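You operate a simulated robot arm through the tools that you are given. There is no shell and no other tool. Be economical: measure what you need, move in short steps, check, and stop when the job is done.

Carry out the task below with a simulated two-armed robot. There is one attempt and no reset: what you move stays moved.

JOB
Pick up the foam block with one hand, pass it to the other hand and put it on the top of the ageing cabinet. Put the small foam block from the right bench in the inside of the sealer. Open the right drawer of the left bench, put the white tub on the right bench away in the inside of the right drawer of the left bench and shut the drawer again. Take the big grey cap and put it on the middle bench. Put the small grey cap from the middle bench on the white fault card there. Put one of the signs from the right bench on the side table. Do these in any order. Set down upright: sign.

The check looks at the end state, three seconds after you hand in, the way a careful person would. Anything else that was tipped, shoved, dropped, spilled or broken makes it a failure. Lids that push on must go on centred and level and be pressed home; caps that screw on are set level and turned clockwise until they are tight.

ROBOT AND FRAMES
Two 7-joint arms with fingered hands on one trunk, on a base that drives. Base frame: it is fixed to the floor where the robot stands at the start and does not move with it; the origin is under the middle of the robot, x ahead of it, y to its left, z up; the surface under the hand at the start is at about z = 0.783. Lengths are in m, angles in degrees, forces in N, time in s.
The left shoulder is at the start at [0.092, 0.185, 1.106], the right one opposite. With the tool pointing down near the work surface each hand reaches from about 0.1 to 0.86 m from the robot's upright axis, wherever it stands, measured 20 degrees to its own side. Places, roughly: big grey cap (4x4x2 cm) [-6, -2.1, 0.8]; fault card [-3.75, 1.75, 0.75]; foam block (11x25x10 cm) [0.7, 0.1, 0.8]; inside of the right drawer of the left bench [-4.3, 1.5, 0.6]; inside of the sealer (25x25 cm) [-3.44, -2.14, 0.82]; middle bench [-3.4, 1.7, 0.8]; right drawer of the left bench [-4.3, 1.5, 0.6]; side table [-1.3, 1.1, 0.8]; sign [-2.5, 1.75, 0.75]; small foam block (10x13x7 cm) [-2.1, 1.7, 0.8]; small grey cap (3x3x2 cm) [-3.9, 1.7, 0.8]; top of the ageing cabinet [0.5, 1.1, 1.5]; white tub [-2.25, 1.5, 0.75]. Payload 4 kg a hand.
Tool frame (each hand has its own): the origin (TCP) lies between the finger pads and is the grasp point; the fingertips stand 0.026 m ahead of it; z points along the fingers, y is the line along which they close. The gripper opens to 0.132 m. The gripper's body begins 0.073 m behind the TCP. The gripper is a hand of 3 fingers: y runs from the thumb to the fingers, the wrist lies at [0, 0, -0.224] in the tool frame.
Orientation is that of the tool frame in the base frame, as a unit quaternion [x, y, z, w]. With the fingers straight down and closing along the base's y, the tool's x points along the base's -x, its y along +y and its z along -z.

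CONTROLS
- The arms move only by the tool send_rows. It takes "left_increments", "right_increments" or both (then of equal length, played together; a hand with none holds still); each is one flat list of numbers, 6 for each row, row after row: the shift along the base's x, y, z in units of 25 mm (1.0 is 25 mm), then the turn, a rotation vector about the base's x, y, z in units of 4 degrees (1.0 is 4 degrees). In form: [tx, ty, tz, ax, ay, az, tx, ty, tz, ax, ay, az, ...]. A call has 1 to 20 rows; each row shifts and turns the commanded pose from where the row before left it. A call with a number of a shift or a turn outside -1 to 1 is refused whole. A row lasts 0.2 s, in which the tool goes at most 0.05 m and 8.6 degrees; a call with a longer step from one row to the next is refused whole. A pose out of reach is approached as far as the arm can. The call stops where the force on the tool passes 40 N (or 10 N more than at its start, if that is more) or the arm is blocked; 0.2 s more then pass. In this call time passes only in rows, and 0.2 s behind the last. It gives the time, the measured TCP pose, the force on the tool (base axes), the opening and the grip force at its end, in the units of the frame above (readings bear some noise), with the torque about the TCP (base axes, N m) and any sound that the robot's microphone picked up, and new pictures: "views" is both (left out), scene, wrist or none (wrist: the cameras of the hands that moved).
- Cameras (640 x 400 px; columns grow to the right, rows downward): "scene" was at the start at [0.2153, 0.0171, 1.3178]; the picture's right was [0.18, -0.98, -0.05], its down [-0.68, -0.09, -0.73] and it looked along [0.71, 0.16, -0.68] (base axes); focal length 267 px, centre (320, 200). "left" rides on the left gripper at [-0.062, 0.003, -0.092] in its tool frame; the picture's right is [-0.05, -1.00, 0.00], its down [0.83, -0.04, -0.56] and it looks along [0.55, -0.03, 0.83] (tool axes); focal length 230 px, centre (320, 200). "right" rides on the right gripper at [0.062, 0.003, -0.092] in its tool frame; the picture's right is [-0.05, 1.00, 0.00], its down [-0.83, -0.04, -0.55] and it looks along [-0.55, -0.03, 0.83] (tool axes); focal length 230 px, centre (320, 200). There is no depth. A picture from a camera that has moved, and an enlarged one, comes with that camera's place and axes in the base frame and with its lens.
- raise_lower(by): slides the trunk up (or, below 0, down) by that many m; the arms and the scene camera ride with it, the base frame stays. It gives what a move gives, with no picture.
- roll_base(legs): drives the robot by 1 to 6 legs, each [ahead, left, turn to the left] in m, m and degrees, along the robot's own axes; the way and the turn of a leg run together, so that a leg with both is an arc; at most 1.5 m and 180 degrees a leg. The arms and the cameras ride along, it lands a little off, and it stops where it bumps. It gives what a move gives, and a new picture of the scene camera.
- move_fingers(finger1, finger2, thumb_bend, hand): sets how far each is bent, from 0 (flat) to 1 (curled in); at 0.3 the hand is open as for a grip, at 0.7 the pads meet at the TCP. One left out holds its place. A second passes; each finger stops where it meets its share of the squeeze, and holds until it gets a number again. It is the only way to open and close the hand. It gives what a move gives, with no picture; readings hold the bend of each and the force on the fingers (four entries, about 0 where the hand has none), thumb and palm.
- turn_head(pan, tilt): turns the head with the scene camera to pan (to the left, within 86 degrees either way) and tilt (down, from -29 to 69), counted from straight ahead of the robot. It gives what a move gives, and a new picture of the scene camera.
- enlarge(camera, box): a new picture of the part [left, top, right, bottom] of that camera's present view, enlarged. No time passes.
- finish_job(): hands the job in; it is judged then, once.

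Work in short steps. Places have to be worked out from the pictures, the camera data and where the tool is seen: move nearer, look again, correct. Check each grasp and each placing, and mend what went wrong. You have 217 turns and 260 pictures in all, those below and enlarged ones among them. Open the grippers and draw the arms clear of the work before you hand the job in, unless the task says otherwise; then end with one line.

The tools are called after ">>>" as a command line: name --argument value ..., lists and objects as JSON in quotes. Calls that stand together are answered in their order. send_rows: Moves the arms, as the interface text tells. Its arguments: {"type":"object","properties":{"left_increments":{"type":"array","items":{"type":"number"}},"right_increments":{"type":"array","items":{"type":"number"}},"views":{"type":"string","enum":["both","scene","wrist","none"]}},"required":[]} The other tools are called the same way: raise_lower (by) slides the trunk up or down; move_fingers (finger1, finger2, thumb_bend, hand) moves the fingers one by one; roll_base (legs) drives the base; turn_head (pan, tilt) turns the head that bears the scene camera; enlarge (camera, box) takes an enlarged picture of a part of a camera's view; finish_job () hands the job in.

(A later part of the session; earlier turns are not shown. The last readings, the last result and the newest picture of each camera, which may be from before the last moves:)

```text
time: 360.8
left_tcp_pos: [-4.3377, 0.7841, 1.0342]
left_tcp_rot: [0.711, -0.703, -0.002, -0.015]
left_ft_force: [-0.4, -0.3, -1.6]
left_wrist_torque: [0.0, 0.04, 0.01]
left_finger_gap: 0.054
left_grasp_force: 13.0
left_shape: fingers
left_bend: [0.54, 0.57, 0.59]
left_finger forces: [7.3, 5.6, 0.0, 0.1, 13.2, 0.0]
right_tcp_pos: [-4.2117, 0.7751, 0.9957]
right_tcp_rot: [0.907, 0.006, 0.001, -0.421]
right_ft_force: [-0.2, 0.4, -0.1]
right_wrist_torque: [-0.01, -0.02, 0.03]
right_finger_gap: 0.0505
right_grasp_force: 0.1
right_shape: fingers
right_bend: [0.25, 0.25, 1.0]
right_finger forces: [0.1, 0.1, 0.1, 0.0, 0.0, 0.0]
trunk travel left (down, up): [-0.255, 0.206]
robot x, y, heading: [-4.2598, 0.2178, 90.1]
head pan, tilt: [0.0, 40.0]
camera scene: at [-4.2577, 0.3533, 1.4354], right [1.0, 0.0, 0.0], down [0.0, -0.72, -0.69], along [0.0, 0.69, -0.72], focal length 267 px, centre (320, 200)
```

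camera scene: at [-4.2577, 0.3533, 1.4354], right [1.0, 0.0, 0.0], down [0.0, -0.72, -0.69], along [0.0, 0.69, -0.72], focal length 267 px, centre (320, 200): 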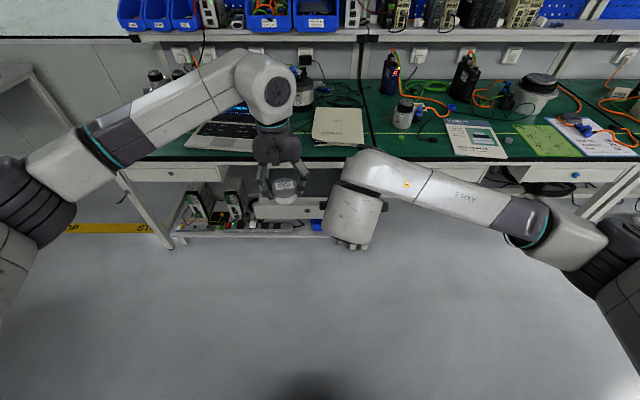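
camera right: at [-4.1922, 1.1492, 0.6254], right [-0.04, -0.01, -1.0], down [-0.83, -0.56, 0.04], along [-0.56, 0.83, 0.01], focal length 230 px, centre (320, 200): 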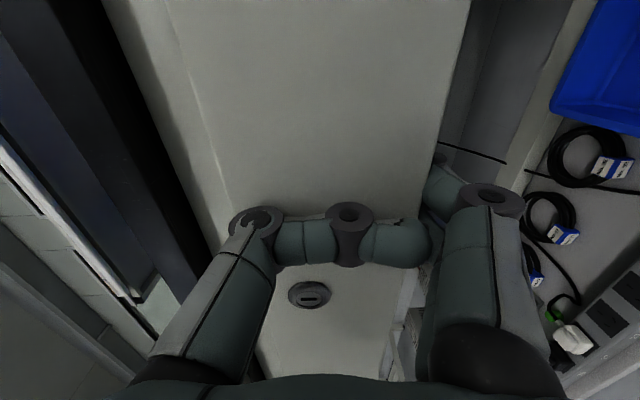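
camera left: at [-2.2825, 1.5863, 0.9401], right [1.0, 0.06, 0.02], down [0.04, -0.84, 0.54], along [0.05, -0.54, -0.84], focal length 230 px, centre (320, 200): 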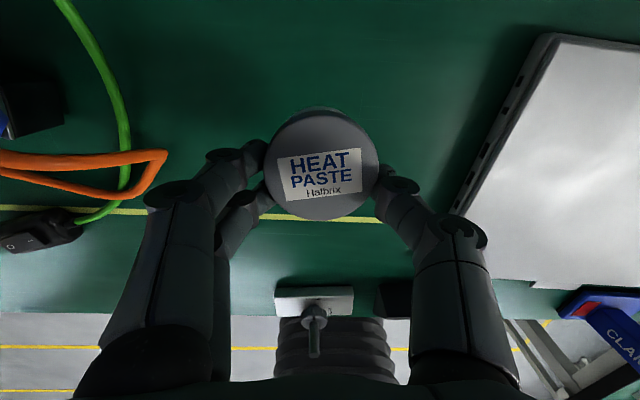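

The whole tub is held. I move the right hand aside, then drive 0.25 m closer and position the tub above the open drawer.

>>> send_rows --right_increments '[0.9, -0.2, 0.3, 0, 0, 0, 0.9, -0.2, 0.3, 0, 0, 0, 0.9, -0.2, 0.3, 0, 0, 0, 0.9, -0.2, 0.3, 0, 0, 0, 0.9, -0.2, 0, 0, 0, 0, 0.9, -0.2, 0, 0, 0, 0, 0.9, -0.2, 0, 0, 0, 0, 0.9, -0.2, 0, 0, 0, 0]' --views "none"

>>> roll_base --legs '[[0.25, 0, 0]]'

>>> send_rows --left_increments '[0.1, 0.8, -0.8, 0, 0, 0, 0.1, 0.8, -0.8, 0, 0, 0, 0.1, 0.8, -0.8, 0, 0, 0, 0.1, 0.8, -0.8, 0, 0, 0, 0.1, 0.8, -0.8, 0, 0, 0, 0.1, 0.8, -0.8, 0, 0, 0]' --views "both"

```text
time: 362.6
left_tcp_pos: [-4.3368, 0.7838, 1.0342]
left_tcp_rot: [0.711, -0.703, -0.002, -0.015]
left_ft_force: [-0.4, 0.4, -0.5]
left_wrist_torque: [-0.01, 0.0, -0.01]
left_finger_gap: 0.054
left_grasp_force: 12.7
left_shape: fingers
left_bend: [0.54, 0.57, 0.59]
left_finger forces: [7.4, 5.6, 0.0, 0.0, 13.1, 0.0]
right_tcp_pos: [-4.0311, 0.736, 1.0273]
right_tcp_rot: [0.907, 0.008, 0.0, -0.421]
right_ft_force: [-0.3, -0.9, 0.1]
right_wrist_torque: [0.03, -0.04, -0.01]
right_finger_gap: 0.0503
right_grasp_force: 0.1
right_shape: fingers
right_bend: [0.25, 0.25, 1.0]
right_finger forces: [0.0, 0.0, 0.1, 0.0, 0.0, 0.0]
trunk travel left (down, up): [-0.255, 0.206]
robot x, y, heading: [-4.2593, 0.2162, 90.0]
head pan, tilt: [0.0, 40.0]
```

```text
time: 364.4
left_tcp_pos: [-4.3336, 1.0337, 1.0324]
left_tcp_rot: [0.709, -0.705, 0.0, -0.016]
left_ft_force: [0.3, 0.1, -0.5]
left_wrist_torque: [-0.02, -0.03, -0.03]
left_finger_gap: 0.0536
left_grasp_force: 12.9
left_shape: fingers
left_bend: [0.54, 0.57, 0.59]
left_finger forces: [7.4, 5.5, 0.1, 0.0, 13.1, 0.1]
right_tcp_pos: [-4.0282, 0.9832, 1.0269]
right_tcp_rot: [0.908, 0.003, 0.002, -0.42]
right_ft_force: [0.5, 0.7, 0.0]
right_wrist_torque: [0.04, 0.01, 0.03]
right_finger_gap: 0.0504
right_grasp_force: 0.0
right_shape: fingers
right_bend: [0.25, 0.25, 1.0]
right_finger forces: [0.0, 0.0, 0.0, 0.0, 0.0, 0.0]
trunk travel left (down, up): [-0.255, 0.206]
robot x, y, heading: [-4.2545, 0.4654, 89.8]
head pan, tilt: [0.0, 40.0]
camera scene: at [-4.2566, 0.6024, 1.4355], right [1.0, 0.0, 0.0], down [0.0, -0.72, -0.69], along [0.0, 0.69, -0.72], focal length 267 px, centre (320, 200)
```

scene: 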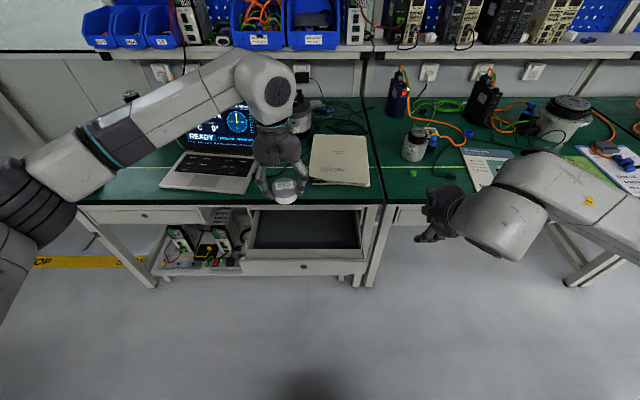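

```text
time: 365.8
left_tcp_pos: [-4.3191, 1.1528, 0.9126]
left_tcp_rot: [0.71, -0.704, -0.001, -0.015]
left_ft_force: [-0.6, -0.9, -0.7]
left_wrist_torque: [0.01, -0.02, 0.01]
left_finger_gap: 0.0537
left_grasp_force: 13.5
left_shape: fingers
left_bend: [0.54, 0.57, 0.59]
left_finger forces: [7.3, 5.6, 0.0, 0.1, 13.0, 0.1]
right_tcp_pos: [-4.0284, 0.9846, 1.0265]
right_tcp_rot: [0.908, 0.004, 0.003, -0.419]
right_ft_force: [0.4, -0.6, -0.6]
right_wrist_torque: [0.06, -0.02, 0.02]
right_finger_gap: 0.0505
right_grasp_force: 0.1
right_shape: fingers
right_bend: [0.25, 0.25, 1.0]
right_finger forces: [0.0, 0.0, 0.0, 0.0, 0.0, 0.0]
trunk travel left (down, up): [-0.255, 0.206]
robot x, y, heading: [-4.2568, 0.4706, 89.7]
head pan, tilt: [0.0, 40.0]
camera scene: at [-4.256, 0.6033, 1.4353], right [1.0, 0.0, 0.0], down [0.0, -0.72, -0.69], along [0.0, 0.69, -0.72], focal length 267 px, centre (320, 200)
camera left: at [-4.3243, 1.2134, 1.0058], right [1.0, 0.06, 0.02], down [0.04, -0.84, 0.54], along [0.05, -0.54, -0.84], focal length 230 px, centre (320, 200)
```

scene: 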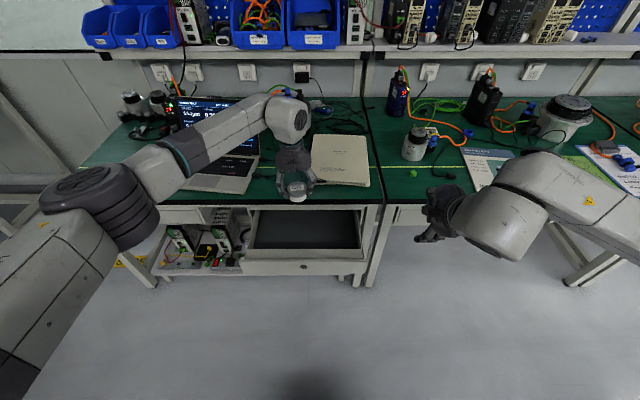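
left: 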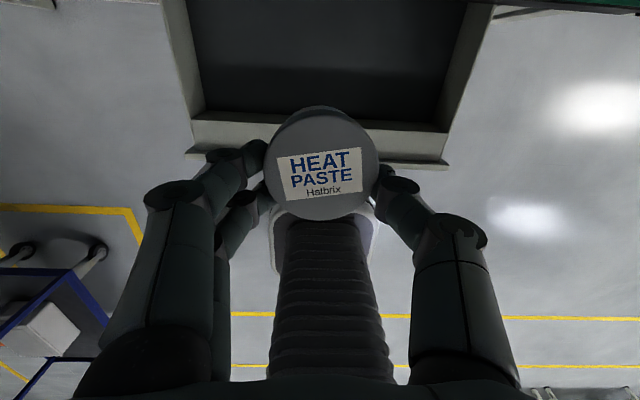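

The drawer interior starts at y≈1.13 and the bench edge is at 1.25, so I tilt the hand 16° to keep its camera clear, set y≈1.17 and lower to z≈0.70.

>>> send_rows --left_increments '[0, 0.18, -0.9, 1, 0, 0, 0, 0.18, -0.9, 1, 0, 0, 0, 0.18, -0.9, 1, 0, 0, 0, 0.18, -0.9, 1, 0, 0, 0, 0, -0.9, 0, 0, 0, 0, 0, -0.9, 0, 0, 0, 0, 0, -0.9, 0, 0, 0, 0, 0, -0.9, 0, 0, 0, 0, 0, -0.9, 0, 0, 0]' --views "wrist"

>>> enlarge --camera "scene" --box '[220, 160, 400, 290]'

```text
time: 367.8
left_tcp_pos: [-4.3176, 1.1729, 0.7113]
left_tcp_rot: [0.701, -0.697, -0.1, -0.113]
left_ft_force: [0.5, -0.3, -0.9]
left_wrist_torque: [0.0, 0.03, -0.04]
left_finger_gap: 0.0534
left_grasp_force: 12.6
left_shape: fingers
left_bend: [0.54, 0.57, 0.59]
left_finger forces: [7.3, 5.6, 0.0, 0.0, 13.0, 0.0]
right_tcp_pos: [-4.0295, 0.9839, 1.0259]
right_tcp_rot: [0.908, 0.004, 0.002, -0.419]
right_ft_force: [0.1, 0.5, 0.2]
right_wrist_torque: [-0.02, 0.0, -0.01]
right_finger_gap: 0.0506
right_grasp_force: 0.0
right_shape: fingers
right_bend: [0.25, 0.25, 1.0]
right_finger forces: [0.0, 0.0, 0.1, 0.0, 0.0, 0.0]
trunk travel left (down, up): [-0.255, 0.206]
robot x, y, heading: [-4.2574, 0.4652, 89.6]
head pan, tilt: [0.0, 40.0]
camera left: at [-4.323, 1.2043, 0.817], right [1.0, 0.05, 0.04], down [0.04, -0.96, 0.28], along [0.05, -0.28, -0.96], focal length 230 px, centre (320, 200)
```

left: 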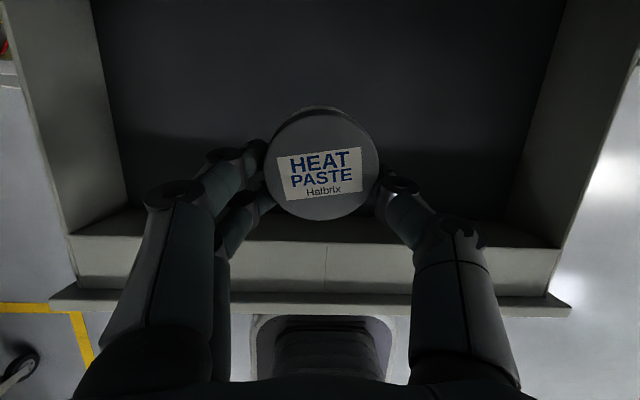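

```text
3.08 times, centred on (310, 225) of scene
camera zoom: at [-4.2564, 0.603, 1.4353], right [1.0, 0.0, 0.0], down [0.0, -0.72, -0.69], along [0.0, 0.69, -0.72], focal length 822 px, centre (351, 123)
```

zoom: 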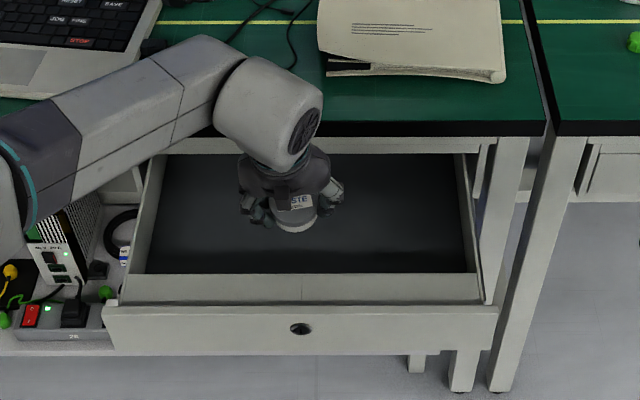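

The tub is well inside the drawer opening. I lower until it touches the floor.

>>> send_rows --left_increments '[0, 0, -0.6, 0, 0, 0, 0, 0, -0.5, 0, 0, 0, 0, 0, -0.4, 0, 0, 0, 0, 0, -0.3, 0, 0, 0, 0, 0, -0.3, 0, 0, 0, 0, 0, -0.2, 0, 0, 0, 0, 0, -0.2, 0, 0, 0]' --views "none"

```text
time: 369.4
left_tcp_pos: [-4.3194, 1.1709, 0.6543]
left_tcp_rot: [0.701, -0.697, -0.099, -0.114]
left_ft_force: [-0.5, -0.3, -1.2]
left_wrist_torque: [-0.01, 0.0, -0.02]
left_finger_gap: 0.0538
left_grasp_force: 12.8
left_shape: fingers
left_bend: [0.54, 0.58, 0.59]
left_finger forces: [7.4, 5.5, 0.1, 0.0, 12.9, 0.1]
left hand out of reach, approached as far as the arm can: row 7
right_tcp_pos: [-4.0284, 0.9839, 1.0264]
right_tcp_rot: [0.907, 0.004, 0.002, -0.42]
right_ft_force: [0.0, -0.9, -0.4]
right_wrist_torque: [-0.02, 0.0, -0.01]
right_finger_gap: 0.0505
right_grasp_force: 0.1
right_shape: fingers
right_bend: [0.25, 0.25, 1.0]
right_finger forces: [0.0, 0.0, 0.0, 0.1, 0.1, 0.0]
trunk travel left (down, up): [-0.255, 0.206]
robot x, y, heading: [-4.255, 0.4679, 90.0]
head pan, tilt: [0.0, 40.0]
```

No contact yet and the arm is at its limit; I lower the trunk 2 cm.

>>> raise_lower --by -0.02

>>> enlarge --camera "scene" --box '[270, 190, 340, 260]'

```text
time: 370.1
left_tcp_pos: [-4.3188, 1.1699, 0.6346]
left_tcp_rot: [0.701, -0.697, -0.098, -0.113]
left_ft_force: [1.2, 0.3, -1.1]
left_wrist_torque: [0.01, 0.0, -0.02]
left_finger_gap: 0.0528
left_grasp_force: 12.4
left_shape: fingers
left_bend: [0.54, 0.6, 0.6]
left_finger forces: [7.8, 5.9, 0.0, 0.0, 11.5, 0.0]
right_tcp_pos: [-4.0278, 0.9822, 1.0067]
right_tcp_rot: [0.907, 0.004, 0.002, -0.42]
right_ft_force: [-0.4, 0.2, -0.8]
right_wrist_torque: [-0.02, 0.02, 0.01]
right_finger_gap: 0.0506
right_grasp_force: 0.1
right_shape: fingers
right_bend: [0.25, 0.25, 1.0]
right_finger forces: [0.0, 0.0, 0.1, 0.1, 0.0, 0.0]
trunk travel left (down, up): [-0.235, 0.226]
robot x, y, heading: [-4.2532, 0.4652, 89.9]
head pan, tilt: [0.0, 40.0]
```

```text
5.71 times, centred on (305, 225) of scene
camera zoom: at [-4.2563, 0.6138, 1.4118], right [1.0, 0.0, 0.0], down [0.0, -0.74, -0.67], along [0.0, 0.67, -0.74], focal length 1527 px, centre (406, 57)
```

zoom: 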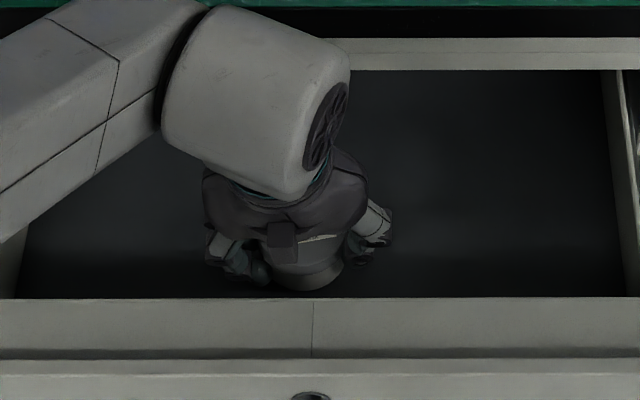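

The tub shifted slightly in the grip, so it's probably just touching. I lower 1 cm more to confirm contact.

>>> raise_lower --by -0.01

>>> enlarge --camera "left" --box '[160, 60, 480, 260]'

```text
time: 370.6
left_tcp_pos: [-4.3192, 1.1715, 0.6265]
left_tcp_rot: [0.701, -0.697, -0.1, -0.116]
left_ft_force: [-1.7, 1.4, 14.8]
left_wrist_torque: [0.17, 0.11, -0.06]
left_finger_gap: 0.0515
left_grasp_force: 12.8
left_shape: fingers
left_bend: [0.55, 0.62, 0.61]
left_finger forces: [8.3, 6.5, 0.1, 0.0, 10.8, 0.0]
right_tcp_pos: [-4.0287, 0.9827, 0.9983]
right_tcp_rot: [0.907, 0.004, 0.002, -0.421]
right_ft_force: [0.5, 0.6, 0.4]
right_wrist_torque: [0.01, -0.02, 0.01]
right_finger_gap: 0.0505
right_grasp_force: 0.0
right_shape: fingers
right_bend: [0.25, 0.25, 1.0]
right_finger forces: [0.0, 0.0, 0.0, 0.1, 0.0, 0.1]
trunk travel left (down, up): [-0.225, 0.236]
robot x, y, heading: [-4.2589, 0.4627, 89.7]
head pan, tilt: [0.0, 40.0]
```

```text
2.00 times, centred on (320, 160) of left
camera zoom: at [-4.324, 1.2033, 0.7322], right [1.0, 0.05, 0.04], down [0.04, -0.96, 0.28], along [0.05, -0.28, -0.96], focal length 460 px, centre (320, 280)
```

zoom: 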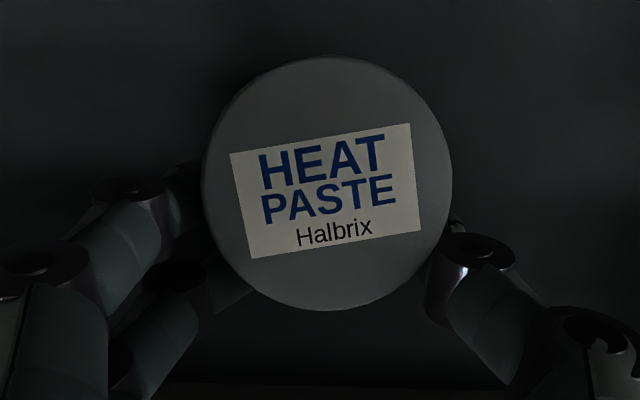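

Contact confirmed (15 N). I release and lift out, moving slightly back.

>>> move_fingers --hand "left" --finger1 0.42 --finger2 0.42 --thumb_bend 0.42

>>> send_rows --left_increments '[0, 0, 0.5, 0, 0, 0, 0, 0, 0.9, 0, 0, 0, 0, 0, 0.9, 0, 0, 0, 0, 0, 0.9, 0, 0, 0, 0, -0.3, 0.9, 0, 0, 0, 0, -0.5, 0.9, 0, 0, 0, 0, -0.9, 0.9, 0, 0, 0, 0, -0.9, 0.9, 0, 0, 0, 0, -0.9, 0.9, 0, 0, 0, 0, -0.9, 0.9, 0, 0, 0]' --views "both"

```text
time: 371.6
left_tcp_pos: [-4.3177, 1.1702, 0.625]
left_tcp_rot: [0.701, -0.697, -0.099, -0.113]
left_ft_force: [4.1, -1.6, 5.3]
left_wrist_torque: [-0.09, 0.05, 0.05]
left_finger_gap: 0.0944
left_grasp_force: 3.0
left_shape: fingers
left_bend: [0.42, 0.7, 0.42]
left_finger forces: [0.0, 5.7, 0.1, 0.1, 0.0, 0.0]
right_tcp_pos: [-4.0292, 0.9836, 0.9975]
right_tcp_rot: [0.907, 0.004, 0.002, -0.421]
right_ft_force: [-1.0, -0.7, -0.3]
right_wrist_torque: [-0.01, -0.02, 0.01]
right_finger_gap: 0.0504
right_grasp_force: 0.0
right_shape: fingers
right_bend: [0.25, 0.25, 1.0]
right_finger forces: [0.0, 0.0, 0.0, 0.0, 0.0, 0.0]
trunk travel left (down, up): [-0.225, 0.236]
robot x, y, heading: [-4.2561, 0.466, 89.7]
head pan, tilt: [0.0, 40.0]
```

```text
time: 373.8
left_tcp_pos: [-4.3199, 1.0596, 0.8408]
left_tcp_rot: [0.701, -0.697, -0.099, -0.113]
left_ft_force: [0.0, -1.1, 0.6]
left_wrist_torque: [-0.02, 0.04, -0.02]
left_finger_gap: 0.0943
left_grasp_force: 0.1
left_shape: fingers
left_bend: [0.42, 0.42, 0.42]
left_finger forces: [0.0, 0.0, 0.1, 0.0, 0.1, 0.0]
right_tcp_pos: [-4.03, 0.983, 0.998]
right_tcp_rot: [0.907, 0.004, 0.002, -0.42]
right_ft_force: [-0.4, -0.2, 0.1]
right_wrist_torque: [-0.04, 0.0, 0.03]
right_finger_gap: 0.0507
right_grasp_force: 0.0
right_shape: fingers
right_bend: [0.25, 0.25, 1.0]
right_finger forces: [0.0, 0.0, 0.0, 0.0, 0.0, 0.0]
trunk travel left (down, up): [-0.225, 0.236]
robot x, y, heading: [-4.2586, 0.4689, 89.9]
head pan, tilt: [0.0, 40.0]
camera scene: at [-4.2569, 0.6199, 1.4], right [1.0, 0.0, 0.0], down [0.0, -0.75, -0.67], along [0.0, 0.67, -0.75], focal length 267 px, centre (320, 200)
camera left: at [-4.3244, 1.0926, 0.9461], right [1.0, 0.05, 0.04], down [0.04, -0.96, 0.28], along [0.05, -0.28, -0.96], focal length 230 px, centre (320, 200)
```

scene: 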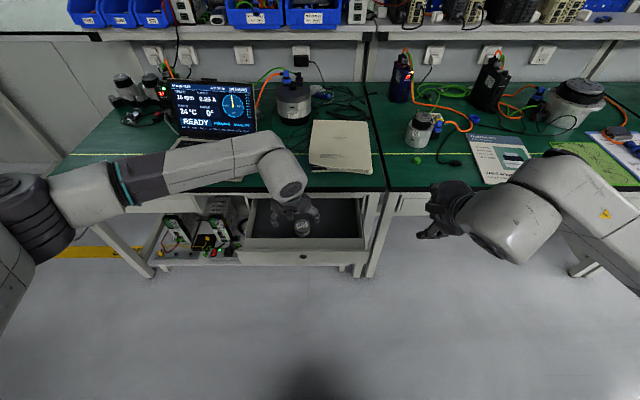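
left: 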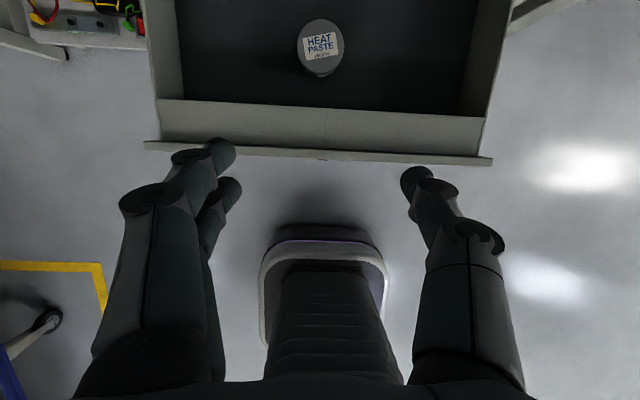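

The tub stands upright in the drawer. To shut it I'll push with the right hand held horizontal and closed: back off, lower the trunk, and level the right hand.

>>> roll_base --legs '[[-0.3, 0, 0]]'

>>> raise_lower --by -0.22

>>> move_fingers --hand "right" --finger1 0.7 --finger2 0.7 --thumb_bend 0.7

>>> send_rows --right_increments '[-0.5, 0.2, -0.2, 1, 0, 0, -0.7, 0.4, -0.4, 1, 0, 0, -0.7, 0.6, -0.5, 1, 0, 0, -0.7, 0.6, -0.6, 1, 0, 0, -0.7, 0.6, -0.6, 1, 0, 0, -0.7, 0.6, -0.6, 1, 0, 0, -0.7, 0.6, -0.6, 1, 0, 0, -0.7, 0.6, -0.6, 1, 0, 0, -0.7, 0.6, -0.6, 1, 0, 0, -0.7, 0.6, -0.6, 1, 0, 0, -0.7, 0.6, -0.6, 0, 0, 0, -0.7, 0.6, -0.3, 0, 0, 0]' --views "both"

```text
time: 375.9
left_tcp_pos: [-4.3224, 0.7582, 0.8396]
left_tcp_rot: [0.703, -0.695, -0.099, -0.114]
left_ft_force: [0.2, 0.7, 0.1]
left_wrist_torque: [0.02, -0.02, 0.02]
left_finger_gap: 0.0945
left_grasp_force: 0.0
left_shape: fingers
left_bend: [0.42, 0.42, 0.42]
left_finger forces: [0.1, 0.0, 0.0, 0.0, 0.0, 0.0]
right_tcp_pos: [-4.0311, 0.6842, 0.997]
right_tcp_rot: [0.908, 0.007, 0.002, -0.42]
right_ft_force: [-0.2, -0.2, -0.4]
right_wrist_torque: [0.03, 0.06, 0.0]
right_finger_gap: 0.0504
right_grasp_force: 0.1
right_shape: fingers
right_bend: [0.25, 0.25, 1.0]
right_finger forces: [0.0, 0.0, 0.0, 0.1, 0.0, 0.0]
trunk travel left (down, up): [-0.225, 0.236]
robot x, y, heading: [-4.2547, 0.1629, 89.9]
head pan, tilt: [0.0, 40.0]
camera scene: at [-4.2577, 0.3189, 1.3999], right [1.0, 0.0, 0.0], down [0.0, -0.75, -0.67], along [0.0, 0.67, -0.75], focal length 267 px, centre (320, 200)
```

scene: 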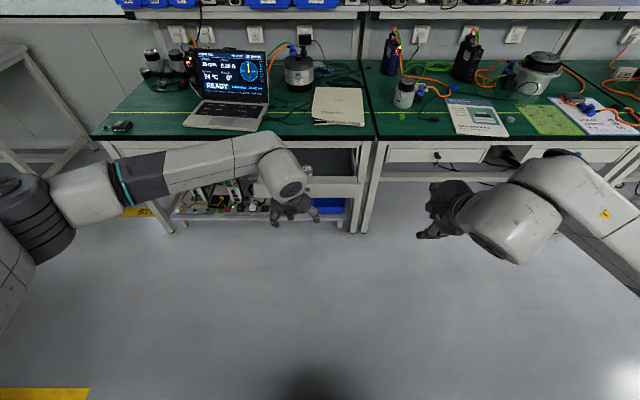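

```text
time: 378.2
left_tcp_pos: [-4.3221, 0.7599, 0.6215]
left_tcp_rot: [0.702, -0.696, -0.1, -0.114]
left_ft_force: [0.1, -0.1, 0.5]
left_wrist_torque: [-0.01, -0.03, 0.0]
left_finger_gap: 0.0944
left_grasp_force: 0.0
left_shape: fingers
left_bend: [0.42, 0.42, 0.42]
left_finger forces: [0.1, 0.0, 0.0, 0.0, 0.1, 0.0]
right_tcp_pos: [-4.032, 0.6988, 0.6384]
right_tcp_rot: [0.953, 0.006, 0.001, -0.304]
right_ft_force: [-0.5, 0.6, 0.1]
right_wrist_torque: [-0.08, 0.0, -0.02]
right_finger_gap: 0.0503
right_grasp_force: 0.1
right_shape: fingers
right_bend: [0.25, 0.25, 1.0]
right_finger forces: [0.0, 0.0, 0.0, 0.0, 0.0, 0.0]
trunk travel left (down, up): [-0.005, 0.456]
robot x, y, heading: [-4.2547, 0.1672, 90.1]
head pan, tilt: [0.0, 40.0]
```

```text
time: 379.2
left_tcp_pos: [-4.3217, 0.76, 0.6192]
left_tcp_rot: [0.702, -0.697, -0.098, -0.113]
left_ft_force: [-0.6, 0.4, 0.1]
left_wrist_torque: [-0.02, -0.02, 0.03]
left_finger_gap: 0.0941
left_grasp_force: 0.1
left_shape: fingers
left_bend: [0.42, 0.42, 0.42]
left_finger forces: [0.0, 0.1, 0.0, 0.0, 0.1, 0.0]
right_tcp_pos: [-4.0321, 0.6991, 0.6387]
right_tcp_rot: [0.953, 0.007, -0.001, -0.303]
right_ft_force: [0.3, 0.3, -0.1]
right_wrist_torque: [0.0, -0.06, 0.0]
right_finger_gap: 0.0057
right_grasp_force: 0.1
right_shape: fingers
right_bend: [0.7, 0.7, 0.7]
right_finger forces: [0.1, 0.0, 0.1, 0.1, 0.1, 0.0]
trunk travel left (down, up): [-0.005, 0.456]
robot x, y, heading: [-4.2535, 0.1669, 90.1]
head pan, tilt: [0.0, 40.0]
```

```text
time: 381.8
left_tcp_pos: [-4.3202, 0.759, 0.6184]
left_tcp_rot: [0.702, -0.696, -0.098, -0.114]
left_ft_force: [1.0, 0.0, -1.0]
left_wrist_torque: [0.03, 0.02, 0.01]
left_finger_gap: 0.0941
left_grasp_force: 0.0
left_shape: fingers
left_bend: [0.42, 0.42, 0.42]
left_finger forces: [0.0, 0.0, 0.1, 0.1, 0.1, 0.0]
right_tcp_pos: [-4.2395, 0.8629, 0.4822]
right_tcp_rot: [0.792, 0.007, 0.002, -0.611]
right_ft_force: [-0.9, 0.7, 0.5]
right_wrist_torque: [0.01, -0.01, -0.01]
right_finger_gap: 0.0054
right_grasp_force: 0.1
right_shape: fingers
right_bend: [0.7, 0.7, 0.7]
right_finger forces: [0.0, 0.0, 0.1, 0.0, 0.0, 0.1]
trunk travel left (down, up): [-0.005, 0.456]
robot x, y, heading: [-4.2587, 0.1652, 90.0]
head pan, tilt: [0.0, 40.0]
camera scene: at [-4.2581, 0.5068, 1.0724], right [1.0, 0.0, 0.0], down [0.0, -0.94, -0.34], along [0.0, 0.34, -0.94], focal length 267 px, centre (320, 200)
camera right: at [-4.1769, 0.773, 0.5029], right [-0.04, -0.25, -0.97], down [-0.83, -0.53, 0.17], along [-0.56, 0.81, -0.19], focal length 230 px, centre (320, 200)
```

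scene: 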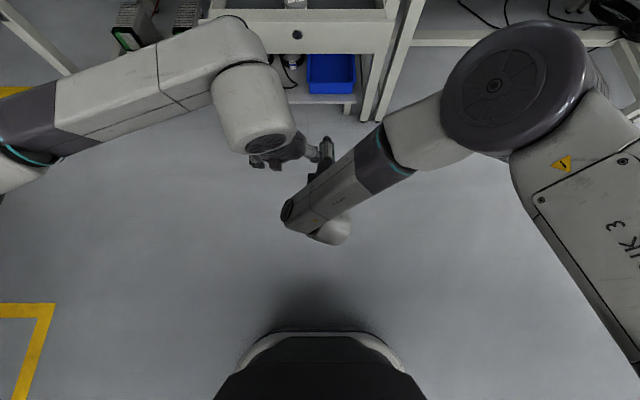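
right: 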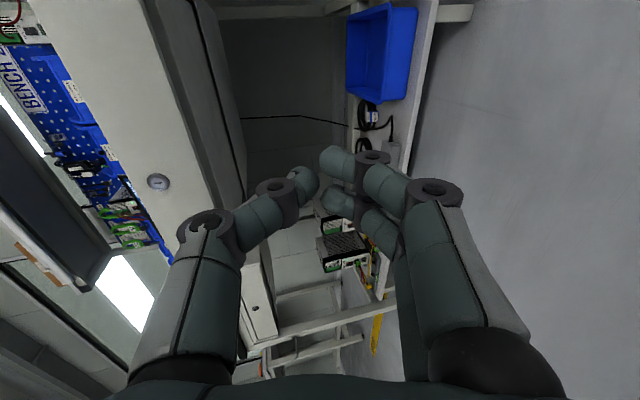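

I move the left hand out to the left and bring the right fist up to z≈0.625, level.

>>> send_rows --left_increments '[-0.9, -0.3, 0.3, 0, 0, 0, -0.9, -0.3, 0.3, 0, 0, 0, -0.9, -0.3, 0.3, 0, 0, 0, -0.9, -0.3, 0.3, 0, 0, 0, -0.9, -0.3, 0.3, 0, 0, 0, -0.9, 0, 0.3, 0, 0, 0, -0.9, 0, 0.3, 0, 0, 0, -0.9, 0, 0.3, 0, 0, 0]' --right_increments '[0, 0, 0.5, 0, 0, 0, 0, 0, 0.7, 0, 0, 0, 0, 0, 0.7, 0.6, 0, 0, 0, 0, 0.8, 0.6, 0, 0, 0, 0, 0.8, 0.6, 0, 0, 0, 0, 0.8, 0.6, 0, 0, 0, 0, 0.8, 0.6, 0, 0, 0, 0, 0.6, 0.6, 0, 0]' --views "none"

>>> roll_base --legs '[[0.13, 0, 0]]'

>>> enlarge --camera "right" --box '[0, 0, 640, 400]'

```text
time: 383.6
left_tcp_pos: [-4.5031, 0.722, 0.6786]
left_tcp_rot: [0.702, -0.696, -0.098, -0.113]
left_ft_force: [-0.3, -1.0, -0.7]
left_wrist_torque: [0.02, 0.01, 0.01]
left_finger_gap: 0.0942
left_grasp_force: 0.0
left_shape: fingers
left_bend: [0.42, 0.42, 0.42]
left_finger forces: [0.1, 0.1, 0.0, 0.1, 0.1, 0.0]
right_tcp_pos: [-4.2382, 0.864, 0.6255]
right_tcp_rot: [0.708, 0.005, 0.003, -0.706]
right_ft_force: [-0.1, -0.1, -0.2]
right_wrist_torque: [0.0, 0.0, -0.02]
right_finger_gap: 0.0058
right_grasp_force: 0.1
right_shape: fingers
right_bend: [0.7, 0.7, 0.7]
right_finger forces: [0.0, 0.1, 0.0, 0.0, 0.1, 0.0]
trunk travel left (down, up): [-0.005, 0.456]
robot x, y, heading: [-4.2549, 0.1633, 90.1]
head pan, tilt: [0.0, 40.0]
```

```text
time: 384.9
left_tcp_pos: [-4.5021, 0.8527, 0.679]
left_tcp_rot: [0.702, -0.696, -0.098, -0.114]
left_ft_force: [0.0, 0.2, -1.2]
left_wrist_torque: [0.0, 0.01, 0.01]
left_finger_gap: 0.0946
left_grasp_force: 0.1
left_shape: fingers
left_bend: [0.42, 0.42, 0.42]
left_finger forces: [0.0, 0.1, 0.0, 0.0, 0.0, 0.1]
right_tcp_pos: [-4.236, 0.9938, 0.6248]
right_tcp_rot: [0.709, 0.005, 0.004, -0.705]
right_ft_force: [-0.3, 0.1, -0.9]
right_wrist_torque: [0.02, 0.0, -0.03]
right_finger_gap: 0.0057
right_grasp_force: 0.0
right_shape: fingers
right_bend: [0.7, 0.7, 0.7]
right_finger forces: [0.0, 0.0, 0.0, 0.0, 0.0, 0.1]
trunk travel left (down, up): [-0.005, 0.456]
robot x, y, heading: [-4.2599, 0.2924, 90.1]
head pan, tilt: [0.0, 40.0]
camera scene: at [-4.2575, 0.6369, 1.0721], right [1.0, 0.0, 0.0], down [0.0, -0.94, -0.34], along [0.0, 0.34, -0.94], focal length 267 px, centre (320, 200)
```

scene: 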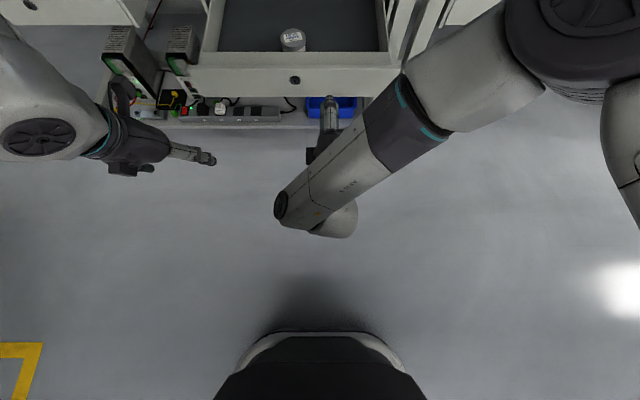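

```text
1.00 times, centred on (320, 200) of right (not enlarged: the box is as wide or as high as the picture)
camera zoom: at [-4.1739, 0.9013, 0.6224], right [-0.04, -0.01, -1.0], down [-0.83, -0.56, 0.04], along [-0.56, 0.83, 0.02], focal length 230 px, centre (320, 200)
```

zoom: 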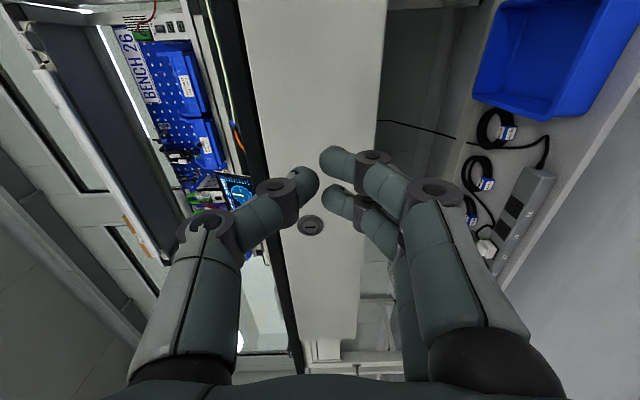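

The fist faces the panel squarely. I drive 5 cm up, then push steadily with the arm.

>>> roll_base --legs '[[0.05, 0, 0]]'

>>> send_rows --right_increments '[0, 0.3, 0, 0, 0, 0, 0, 0.3, 0, 0, 0, 0, 0, 0.4, 0, 0, 0, 0, 0, 0.4, 0, 0, 0, 0, 0, 0.4, 0, 0, 0, 0, 0, 0.4, 0, 0, 0, 0, 0, 0.4, 0, 0, 0, 0, 0, 0.4, 0, 0, 0, 0, 0, 0.4, 0, 0, 0, 0, 0, 0.4, 0, 0, 0, 0, 0, 0.4, 0, 0, 0, 0, 0, 0.4, 0, 0, 0, 0, 0, 0.4, 0, 0, 0, 0, 0, 0.4, 0, 0, 0, 0, 0, 0.4, 0, 0, 0, 0, 0, 0.4, 0, 0, 0, 0, 0, 0.4, 0, 0, 0, 0, 0, 0.4, 0, 0, 0, 0, 0, 0.4, 0, 0, 0, 0, 0, 0.4, 0, 0, 0, 0]' --views "both"

```text
time: 385.8
left_tcp_pos: [-4.5026, 0.9006, 0.6778]
left_tcp_rot: [0.702, -0.696, -0.098, -0.113]
left_ft_force: [0.5, -0.4, 0.3]
left_wrist_torque: [0.0, 0.06, 0.02]
left_finger_gap: 0.0944
left_grasp_force: 0.2
left_shape: fingers
left_bend: [0.42, 0.42, 0.42]
left_finger forces: [0.0, 0.0, 0.0, 0.0, 0.1, 0.0]
right_tcp_pos: [-4.2361, 1.0427, 0.6238]
right_tcp_rot: [0.709, 0.006, 0.004, -0.705]
right_ft_force: [-0.2, 0.3, 0.0]
right_wrist_torque: [0.0, 0.01, 0.02]
right_finger_gap: 0.0053
right_grasp_force: 0.1
right_shape: fingers
right_bend: [0.7, 0.7, 0.7]
right_finger forces: [0.0, 0.0, 0.0, 0.0, 0.0, 0.1]
trunk travel left (down, up): [-0.005, 0.456]
robot x, y, heading: [-4.2553, 0.3396, 89.9]
head pan, tilt: [0.0, 40.0]
camera scene: at [-4.2578, 0.6861, 1.072], right [1.0, 0.0, 0.0], down [0.0, -0.94, -0.34], along [0.0, 0.34, -0.94], focal length 267 px, centre (320, 200)
```

scene: 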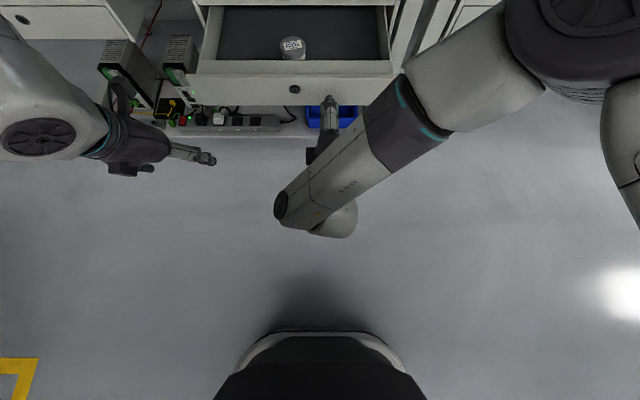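

```text
time: 390.0
left_tcp_pos: [-4.5023, 0.9005, 0.6801]
left_tcp_rot: [0.702, -0.696, -0.099, -0.113]
left_ft_force: [0.2, -0.2, -0.9]
left_wrist_torque: [-0.02, -0.06, -0.02]
left_finger_gap: 0.0943
left_grasp_force: 0.0
left_shape: fingers
left_bend: [0.42, 0.42, 0.42]
left_finger forces: [0.0, 0.0, 0.0, 0.0, 0.0, 0.0]
right_tcp_pos: [-4.2471, 1.2346, 0.6333]
right_tcp_rot: [0.711, 0.003, 0.005, -0.703]
right_ft_force: [0.5, -0.5, -0.2]
right_wrist_torque: [-0.01, 0.01, 0.02]
right_finger_gap: 0.0052
right_grasp_force: 0.0
right_shape: fingers
right_bend: [0.7, 0.7, 0.7]
right_finger forces: [0.1, 0.0, 0.0, 0.0, 0.0, 0.1]
right hand out of reach, approached as far as the arm can: row 15, 17, 19
trunk travel left (down, up): [-0.005, 0.456]
robot x, y, heading: [-4.2553, 0.3427, 90.0]
head pan, tilt: [0.0, 40.0]
camera scene: at [-4.2577, 0.6849, 1.0725], right [1.0, 0.0, 0.0], down [0.0, -0.94, -0.34], along [0.0, 0.34, -0.94], focal length 267 px, centre (320, 200)
camera right: at [-4.1848, 1.1419, 0.6328], right [-0.04, -0.01, -1.0], down [-0.83, -0.55, 0.04], along [-0.55, 0.84, 0.01], focal length 230 px, centre (320, 200)
```

scene: 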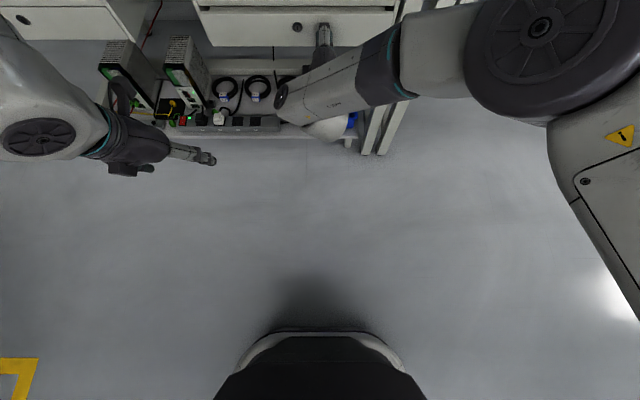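
right: 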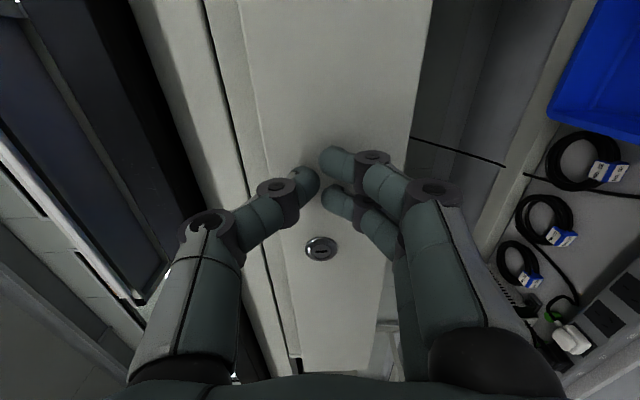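

Nearly shut. I drive 3 cm forward and push the last bit with the arm until it resists.

>>> roll_base --legs '[[0.03, 0, 0]]'

>>> send_rows --right_increments '[0, 0.2, -0.1, 0, 0, 0, 0, 0.2, 0, 0, 0, 0, 0, 0.2, 0, 0, 0, 0, 0, 0.2, 0, 0, 0, 0, 0, 0.2, 0, 0, 0, 0]' --views "wrist"

```text
time: 391.0
left_tcp_pos: [-4.5019, 0.9301, 0.6791]
left_tcp_rot: [0.702, -0.696, -0.099, -0.114]
left_ft_force: [0.6, -0.6, -0.5]
left_wrist_torque: [0.04, -0.02, 0.0]
left_finger_gap: 0.0943
left_grasp_force: 0.0
left_shape: fingers
left_bend: [0.42, 0.42, 0.42]
left_finger forces: [0.1, 0.0, 0.0, 0.1, 0.1, 0.1]
right_tcp_pos: [-4.2487, 1.2575, 0.6313]
right_tcp_rot: [0.713, 0.002, 0.005, -0.701]
right_ft_force: [0.8, -6.3, 0.7]
right_wrist_torque: [0.08, 0.0, -0.02]
right_finger_gap: 0.0045
right_grasp_force: 2.7
right_shape: fingers
right_bend: [0.7, 0.7, 0.71]
right_finger forces: [0.2, 0.4, 0.0, 0.0, 4.9, 0.0]
trunk travel left (down, up): [-0.005, 0.456]
robot x, y, heading: [-4.2567, 0.3724, 89.9]
head pan, tilt: [0.0, 40.0]
stopped in leg 1: the force on the tool passed its limit at 60 N (the readings are from after the stop); the commanded pose is now the measured one
camera scene: at [-4.2574, 0.713, 1.0728], right [1.0, 0.0, 0.0], down [0.0, -0.94, -0.34], along [0.0, 0.34, -0.94], focal length 267 px, centre (320, 200)
```

scene: 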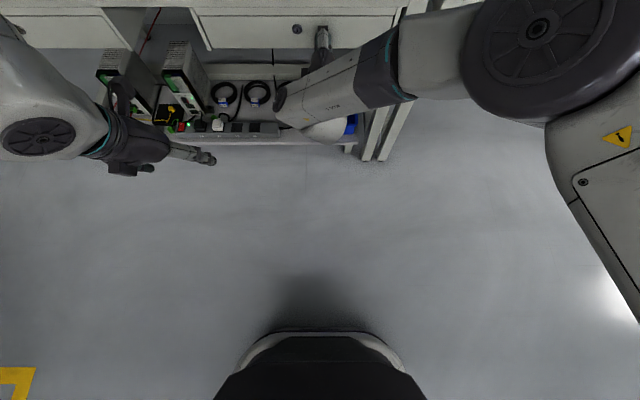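

```text
time: 391.5
left_tcp_pos: [-4.5014, 0.9284, 0.6809]
left_tcp_rot: [0.701, -0.697, -0.099, -0.115]
left_ft_force: [-0.4, 0.0, 0.0]
left_wrist_torque: [0.04, 0.03, 0.0]
left_finger_gap: 0.0944
left_grasp_force: 0.0
left_shape: fingers
left_bend: [0.42, 0.42, 0.42]
left_finger forces: [0.0, 0.0, 0.0, 0.0, 0.0, 0.0]
right_tcp_pos: [-4.2486, 1.2601, 0.627]
right_tcp_rot: [0.715, 0.002, 0.005, -0.7]
right_ft_force: [3.6, -25.0, 8.3]
right_wrist_torque: [0.44, 0.08, -0.05]
right_finger_gap: 0.0056
right_grasp_force: 12.6
right_shape: fingers
right_bend: [0.7, 0.71, 0.7]
right_finger forces: [0.8, 0.9, 0.0, 0.0, 23.0, 0.1]
trunk travel left (down, up): [-0.005, 0.456]
robot x, y, heading: [-4.2569, 0.3725, 89.7]
head pan, tilt: [0.0, 40.0]
stopped in row 2 (right hand): the force on the tool passed its limit at 46 N (the readings are from after the stop); the commanded pose is now the measured one
camera right: at [-4.1881, 1.1663, 0.6266], right [-0.04, -0.02, -1.0], down [-0.83, -0.55, 0.05], along [-0.55, 0.84, 0.01], focal length 230 px, centre (320, 200)
```

right: 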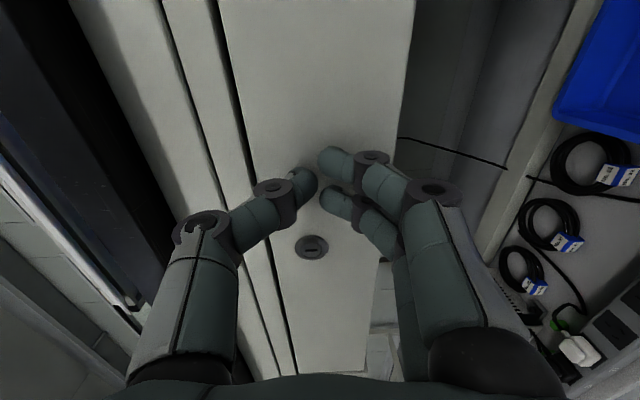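

The drawer is shut against its stop. I withdraw the hand, back away, raise the trunk and inspect.

>>> send_rows --right_increments '[0, -0.5, 0, 0, 0, 0, 0, -0.8, 0, 0, 0, 0, 0, -0.8, 0, 0, 0, 0, 0, -0.8, 0, 0, 0, 0]' --views "none"

>>> roll_base --legs '[[-0.4, 0, 0]]'

>>> raise_lower --by 0.25

>>> turn_head --pan -15 --tilt 25

```text
time: 392.5
left_tcp_pos: [-4.5011, 0.9288, 0.6788]
left_tcp_rot: [0.702, -0.696, -0.099, -0.113]
left_ft_force: [-0.8, 0.5, 0.3]
left_wrist_torque: [-0.01, -0.01, -0.01]
left_finger_gap: 0.0944
left_grasp_force: 0.1
left_shape: fingers
left_bend: [0.42, 0.42, 0.42]
left_finger forces: [0.0, 0.1, 0.1, 0.1, 0.0, 0.0]
right_tcp_pos: [-4.2477, 1.1894, 0.626]
right_tcp_rot: [0.715, 0.001, 0.006, -0.699]
right_ft_force: [-0.3, -0.3, 0.3]
right_wrist_torque: [0.0, 0.0, 0.01]
right_finger_gap: 0.0054
right_grasp_force: 0.0
right_shape: fingers
right_bend: [0.7, 0.7, 0.7]
right_finger forces: [0.0, 0.0, 0.0, 0.0, 0.0, 0.1]
trunk travel left (down, up): [-0.005, 0.456]
robot x, y, heading: [-4.2576, 0.3723, 89.8]
head pan, tilt: [0.0, 40.0]
```

```text
time: 395.0
left_tcp_pos: [-4.5005, 0.5292, 0.6795]
left_tcp_rot: [0.7, -0.698, -0.099, -0.114]
left_ft_force: [-0.9, -0.9, -0.2]
left_wrist_torque: [0.01, 0.0, 0.0]
left_finger_gap: 0.0944
left_grasp_force: 0.1
left_shape: fingers
left_bend: [0.42, 0.42, 0.42]
left_finger forces: [0.1, 0.1, 0.1, 0.1, 0.0, 0.0]
right_tcp_pos: [-4.2448, 0.7895, 0.6239]
right_tcp_rot: [0.715, 0.0, 0.008, -0.699]
right_ft_force: [-0.7, -0.3, 0.8]
right_wrist_torque: [-0.03, -0.01, -0.01]
right_finger_gap: 0.0052
right_grasp_force: 0.0
right_shape: fingers
right_bend: [0.7, 0.7, 0.7]
right_finger forces: [0.1, 0.1, 0.0, 0.0, 0.1, 0.0]
trunk travel left (down, up): [-0.005, 0.456]
robot x, y, heading: [-4.2562, -0.0292, 89.7]
head pan, tilt: [0.0, 40.0]
camera scene: at [-4.2568, 0.3117, 1.0728], right [1.0, -0.01, 0.0], down [-0.01, -0.94, -0.34], along [0.0, 0.34, -0.94], focal length 267 px, centre (320, 200)
```

scene: 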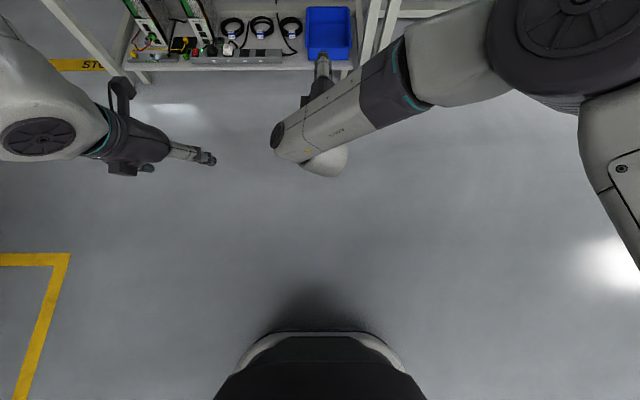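

```text
time: 397.5
left_tcp_pos: [-4.5, 0.5302, 0.9295]
left_tcp_rot: [0.7, -0.698, -0.098, -0.114]
left_ft_force: [-0.7, 0.0, -0.3]
left_wrist_torque: [-0.01, -0.02, -0.03]
left_finger_gap: 0.0942
left_grasp_force: 0.0
left_shape: fingers
left_bend: [0.42, 0.42, 0.42]
left_finger forces: [0.1, 0.0, 0.0, 0.1, 0.0, 0.0]
right_tcp_pos: [-4.2458, 0.7553, 1.1309]
right_tcp_rot: [-0.603, 0.003, -0.01, 0.798]
right_ft_force: [0.1, -0.6, 0.2]
right_wrist_torque: [0.02, 0.02, 0.0]
right_finger_gap: 0.0053
right_grasp_force: 0.1
right_shape: fingers
right_bend: [0.7, 0.7, 0.7]
right_finger forces: [0.0, 0.1, 0.0, 0.0, 0.0, 0.0]
trunk travel left (down, up): [-0.255, 0.206]
robot x, y, heading: [-4.2573, -0.0319, 89.7]
head pan, tilt: [0.0, 40.0]
```

```text
time: 398.3
left_tcp_pos: [-4.5003, 0.5301, 0.9294]
left_tcp_rot: [0.7, -0.698, -0.099, -0.114]
left_ft_force: [-0.2, 0.5, 0.3]
left_wrist_torque: [0.0, 0.0, -0.01]
left_finger_gap: 0.0945
left_grasp_force: 0.1
left_shape: fingers
left_bend: [0.42, 0.42, 0.42]
left_finger forces: [0.1, 0.0, 0.0, 0.0, 0.0, 0.0]
right_tcp_pos: [-4.2463, 0.7542, 1.132]
right_tcp_rot: [-0.602, 0.003, -0.009, 0.799]
right_ft_force: [0.7, -0.3, -0.6]
right_wrist_torque: [-0.03, 0.01, -0.04]
right_finger_gap: 0.0057
right_grasp_force: 0.0
right_shape: fingers
right_bend: [0.7, 0.7, 0.7]
right_finger forces: [0.0, 0.1, 0.1, 0.0, 0.0, 0.1]
trunk travel left (down, up): [-0.255, 0.206]
robot x, y, heading: [-4.2575, -0.0303, 89.4]
head pan, tilt: [-15.0, 25.0]
camera scene: at [-4.2343, 0.1133, 1.4581], right [0.96, -0.26, 0.03], down [-0.11, -0.51, -0.86], along [0.24, 0.82, -0.52], focal length 267 px, centre (320, 200)
```

scene: 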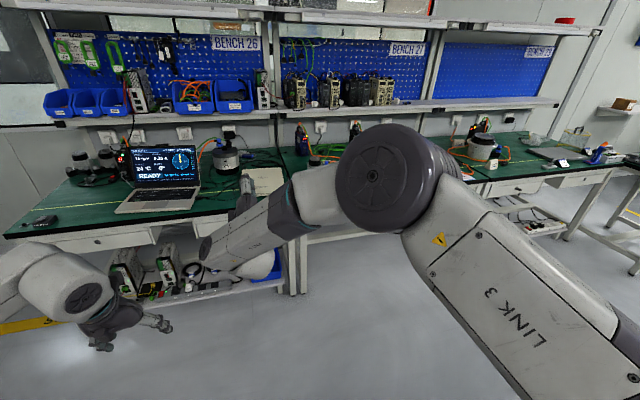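

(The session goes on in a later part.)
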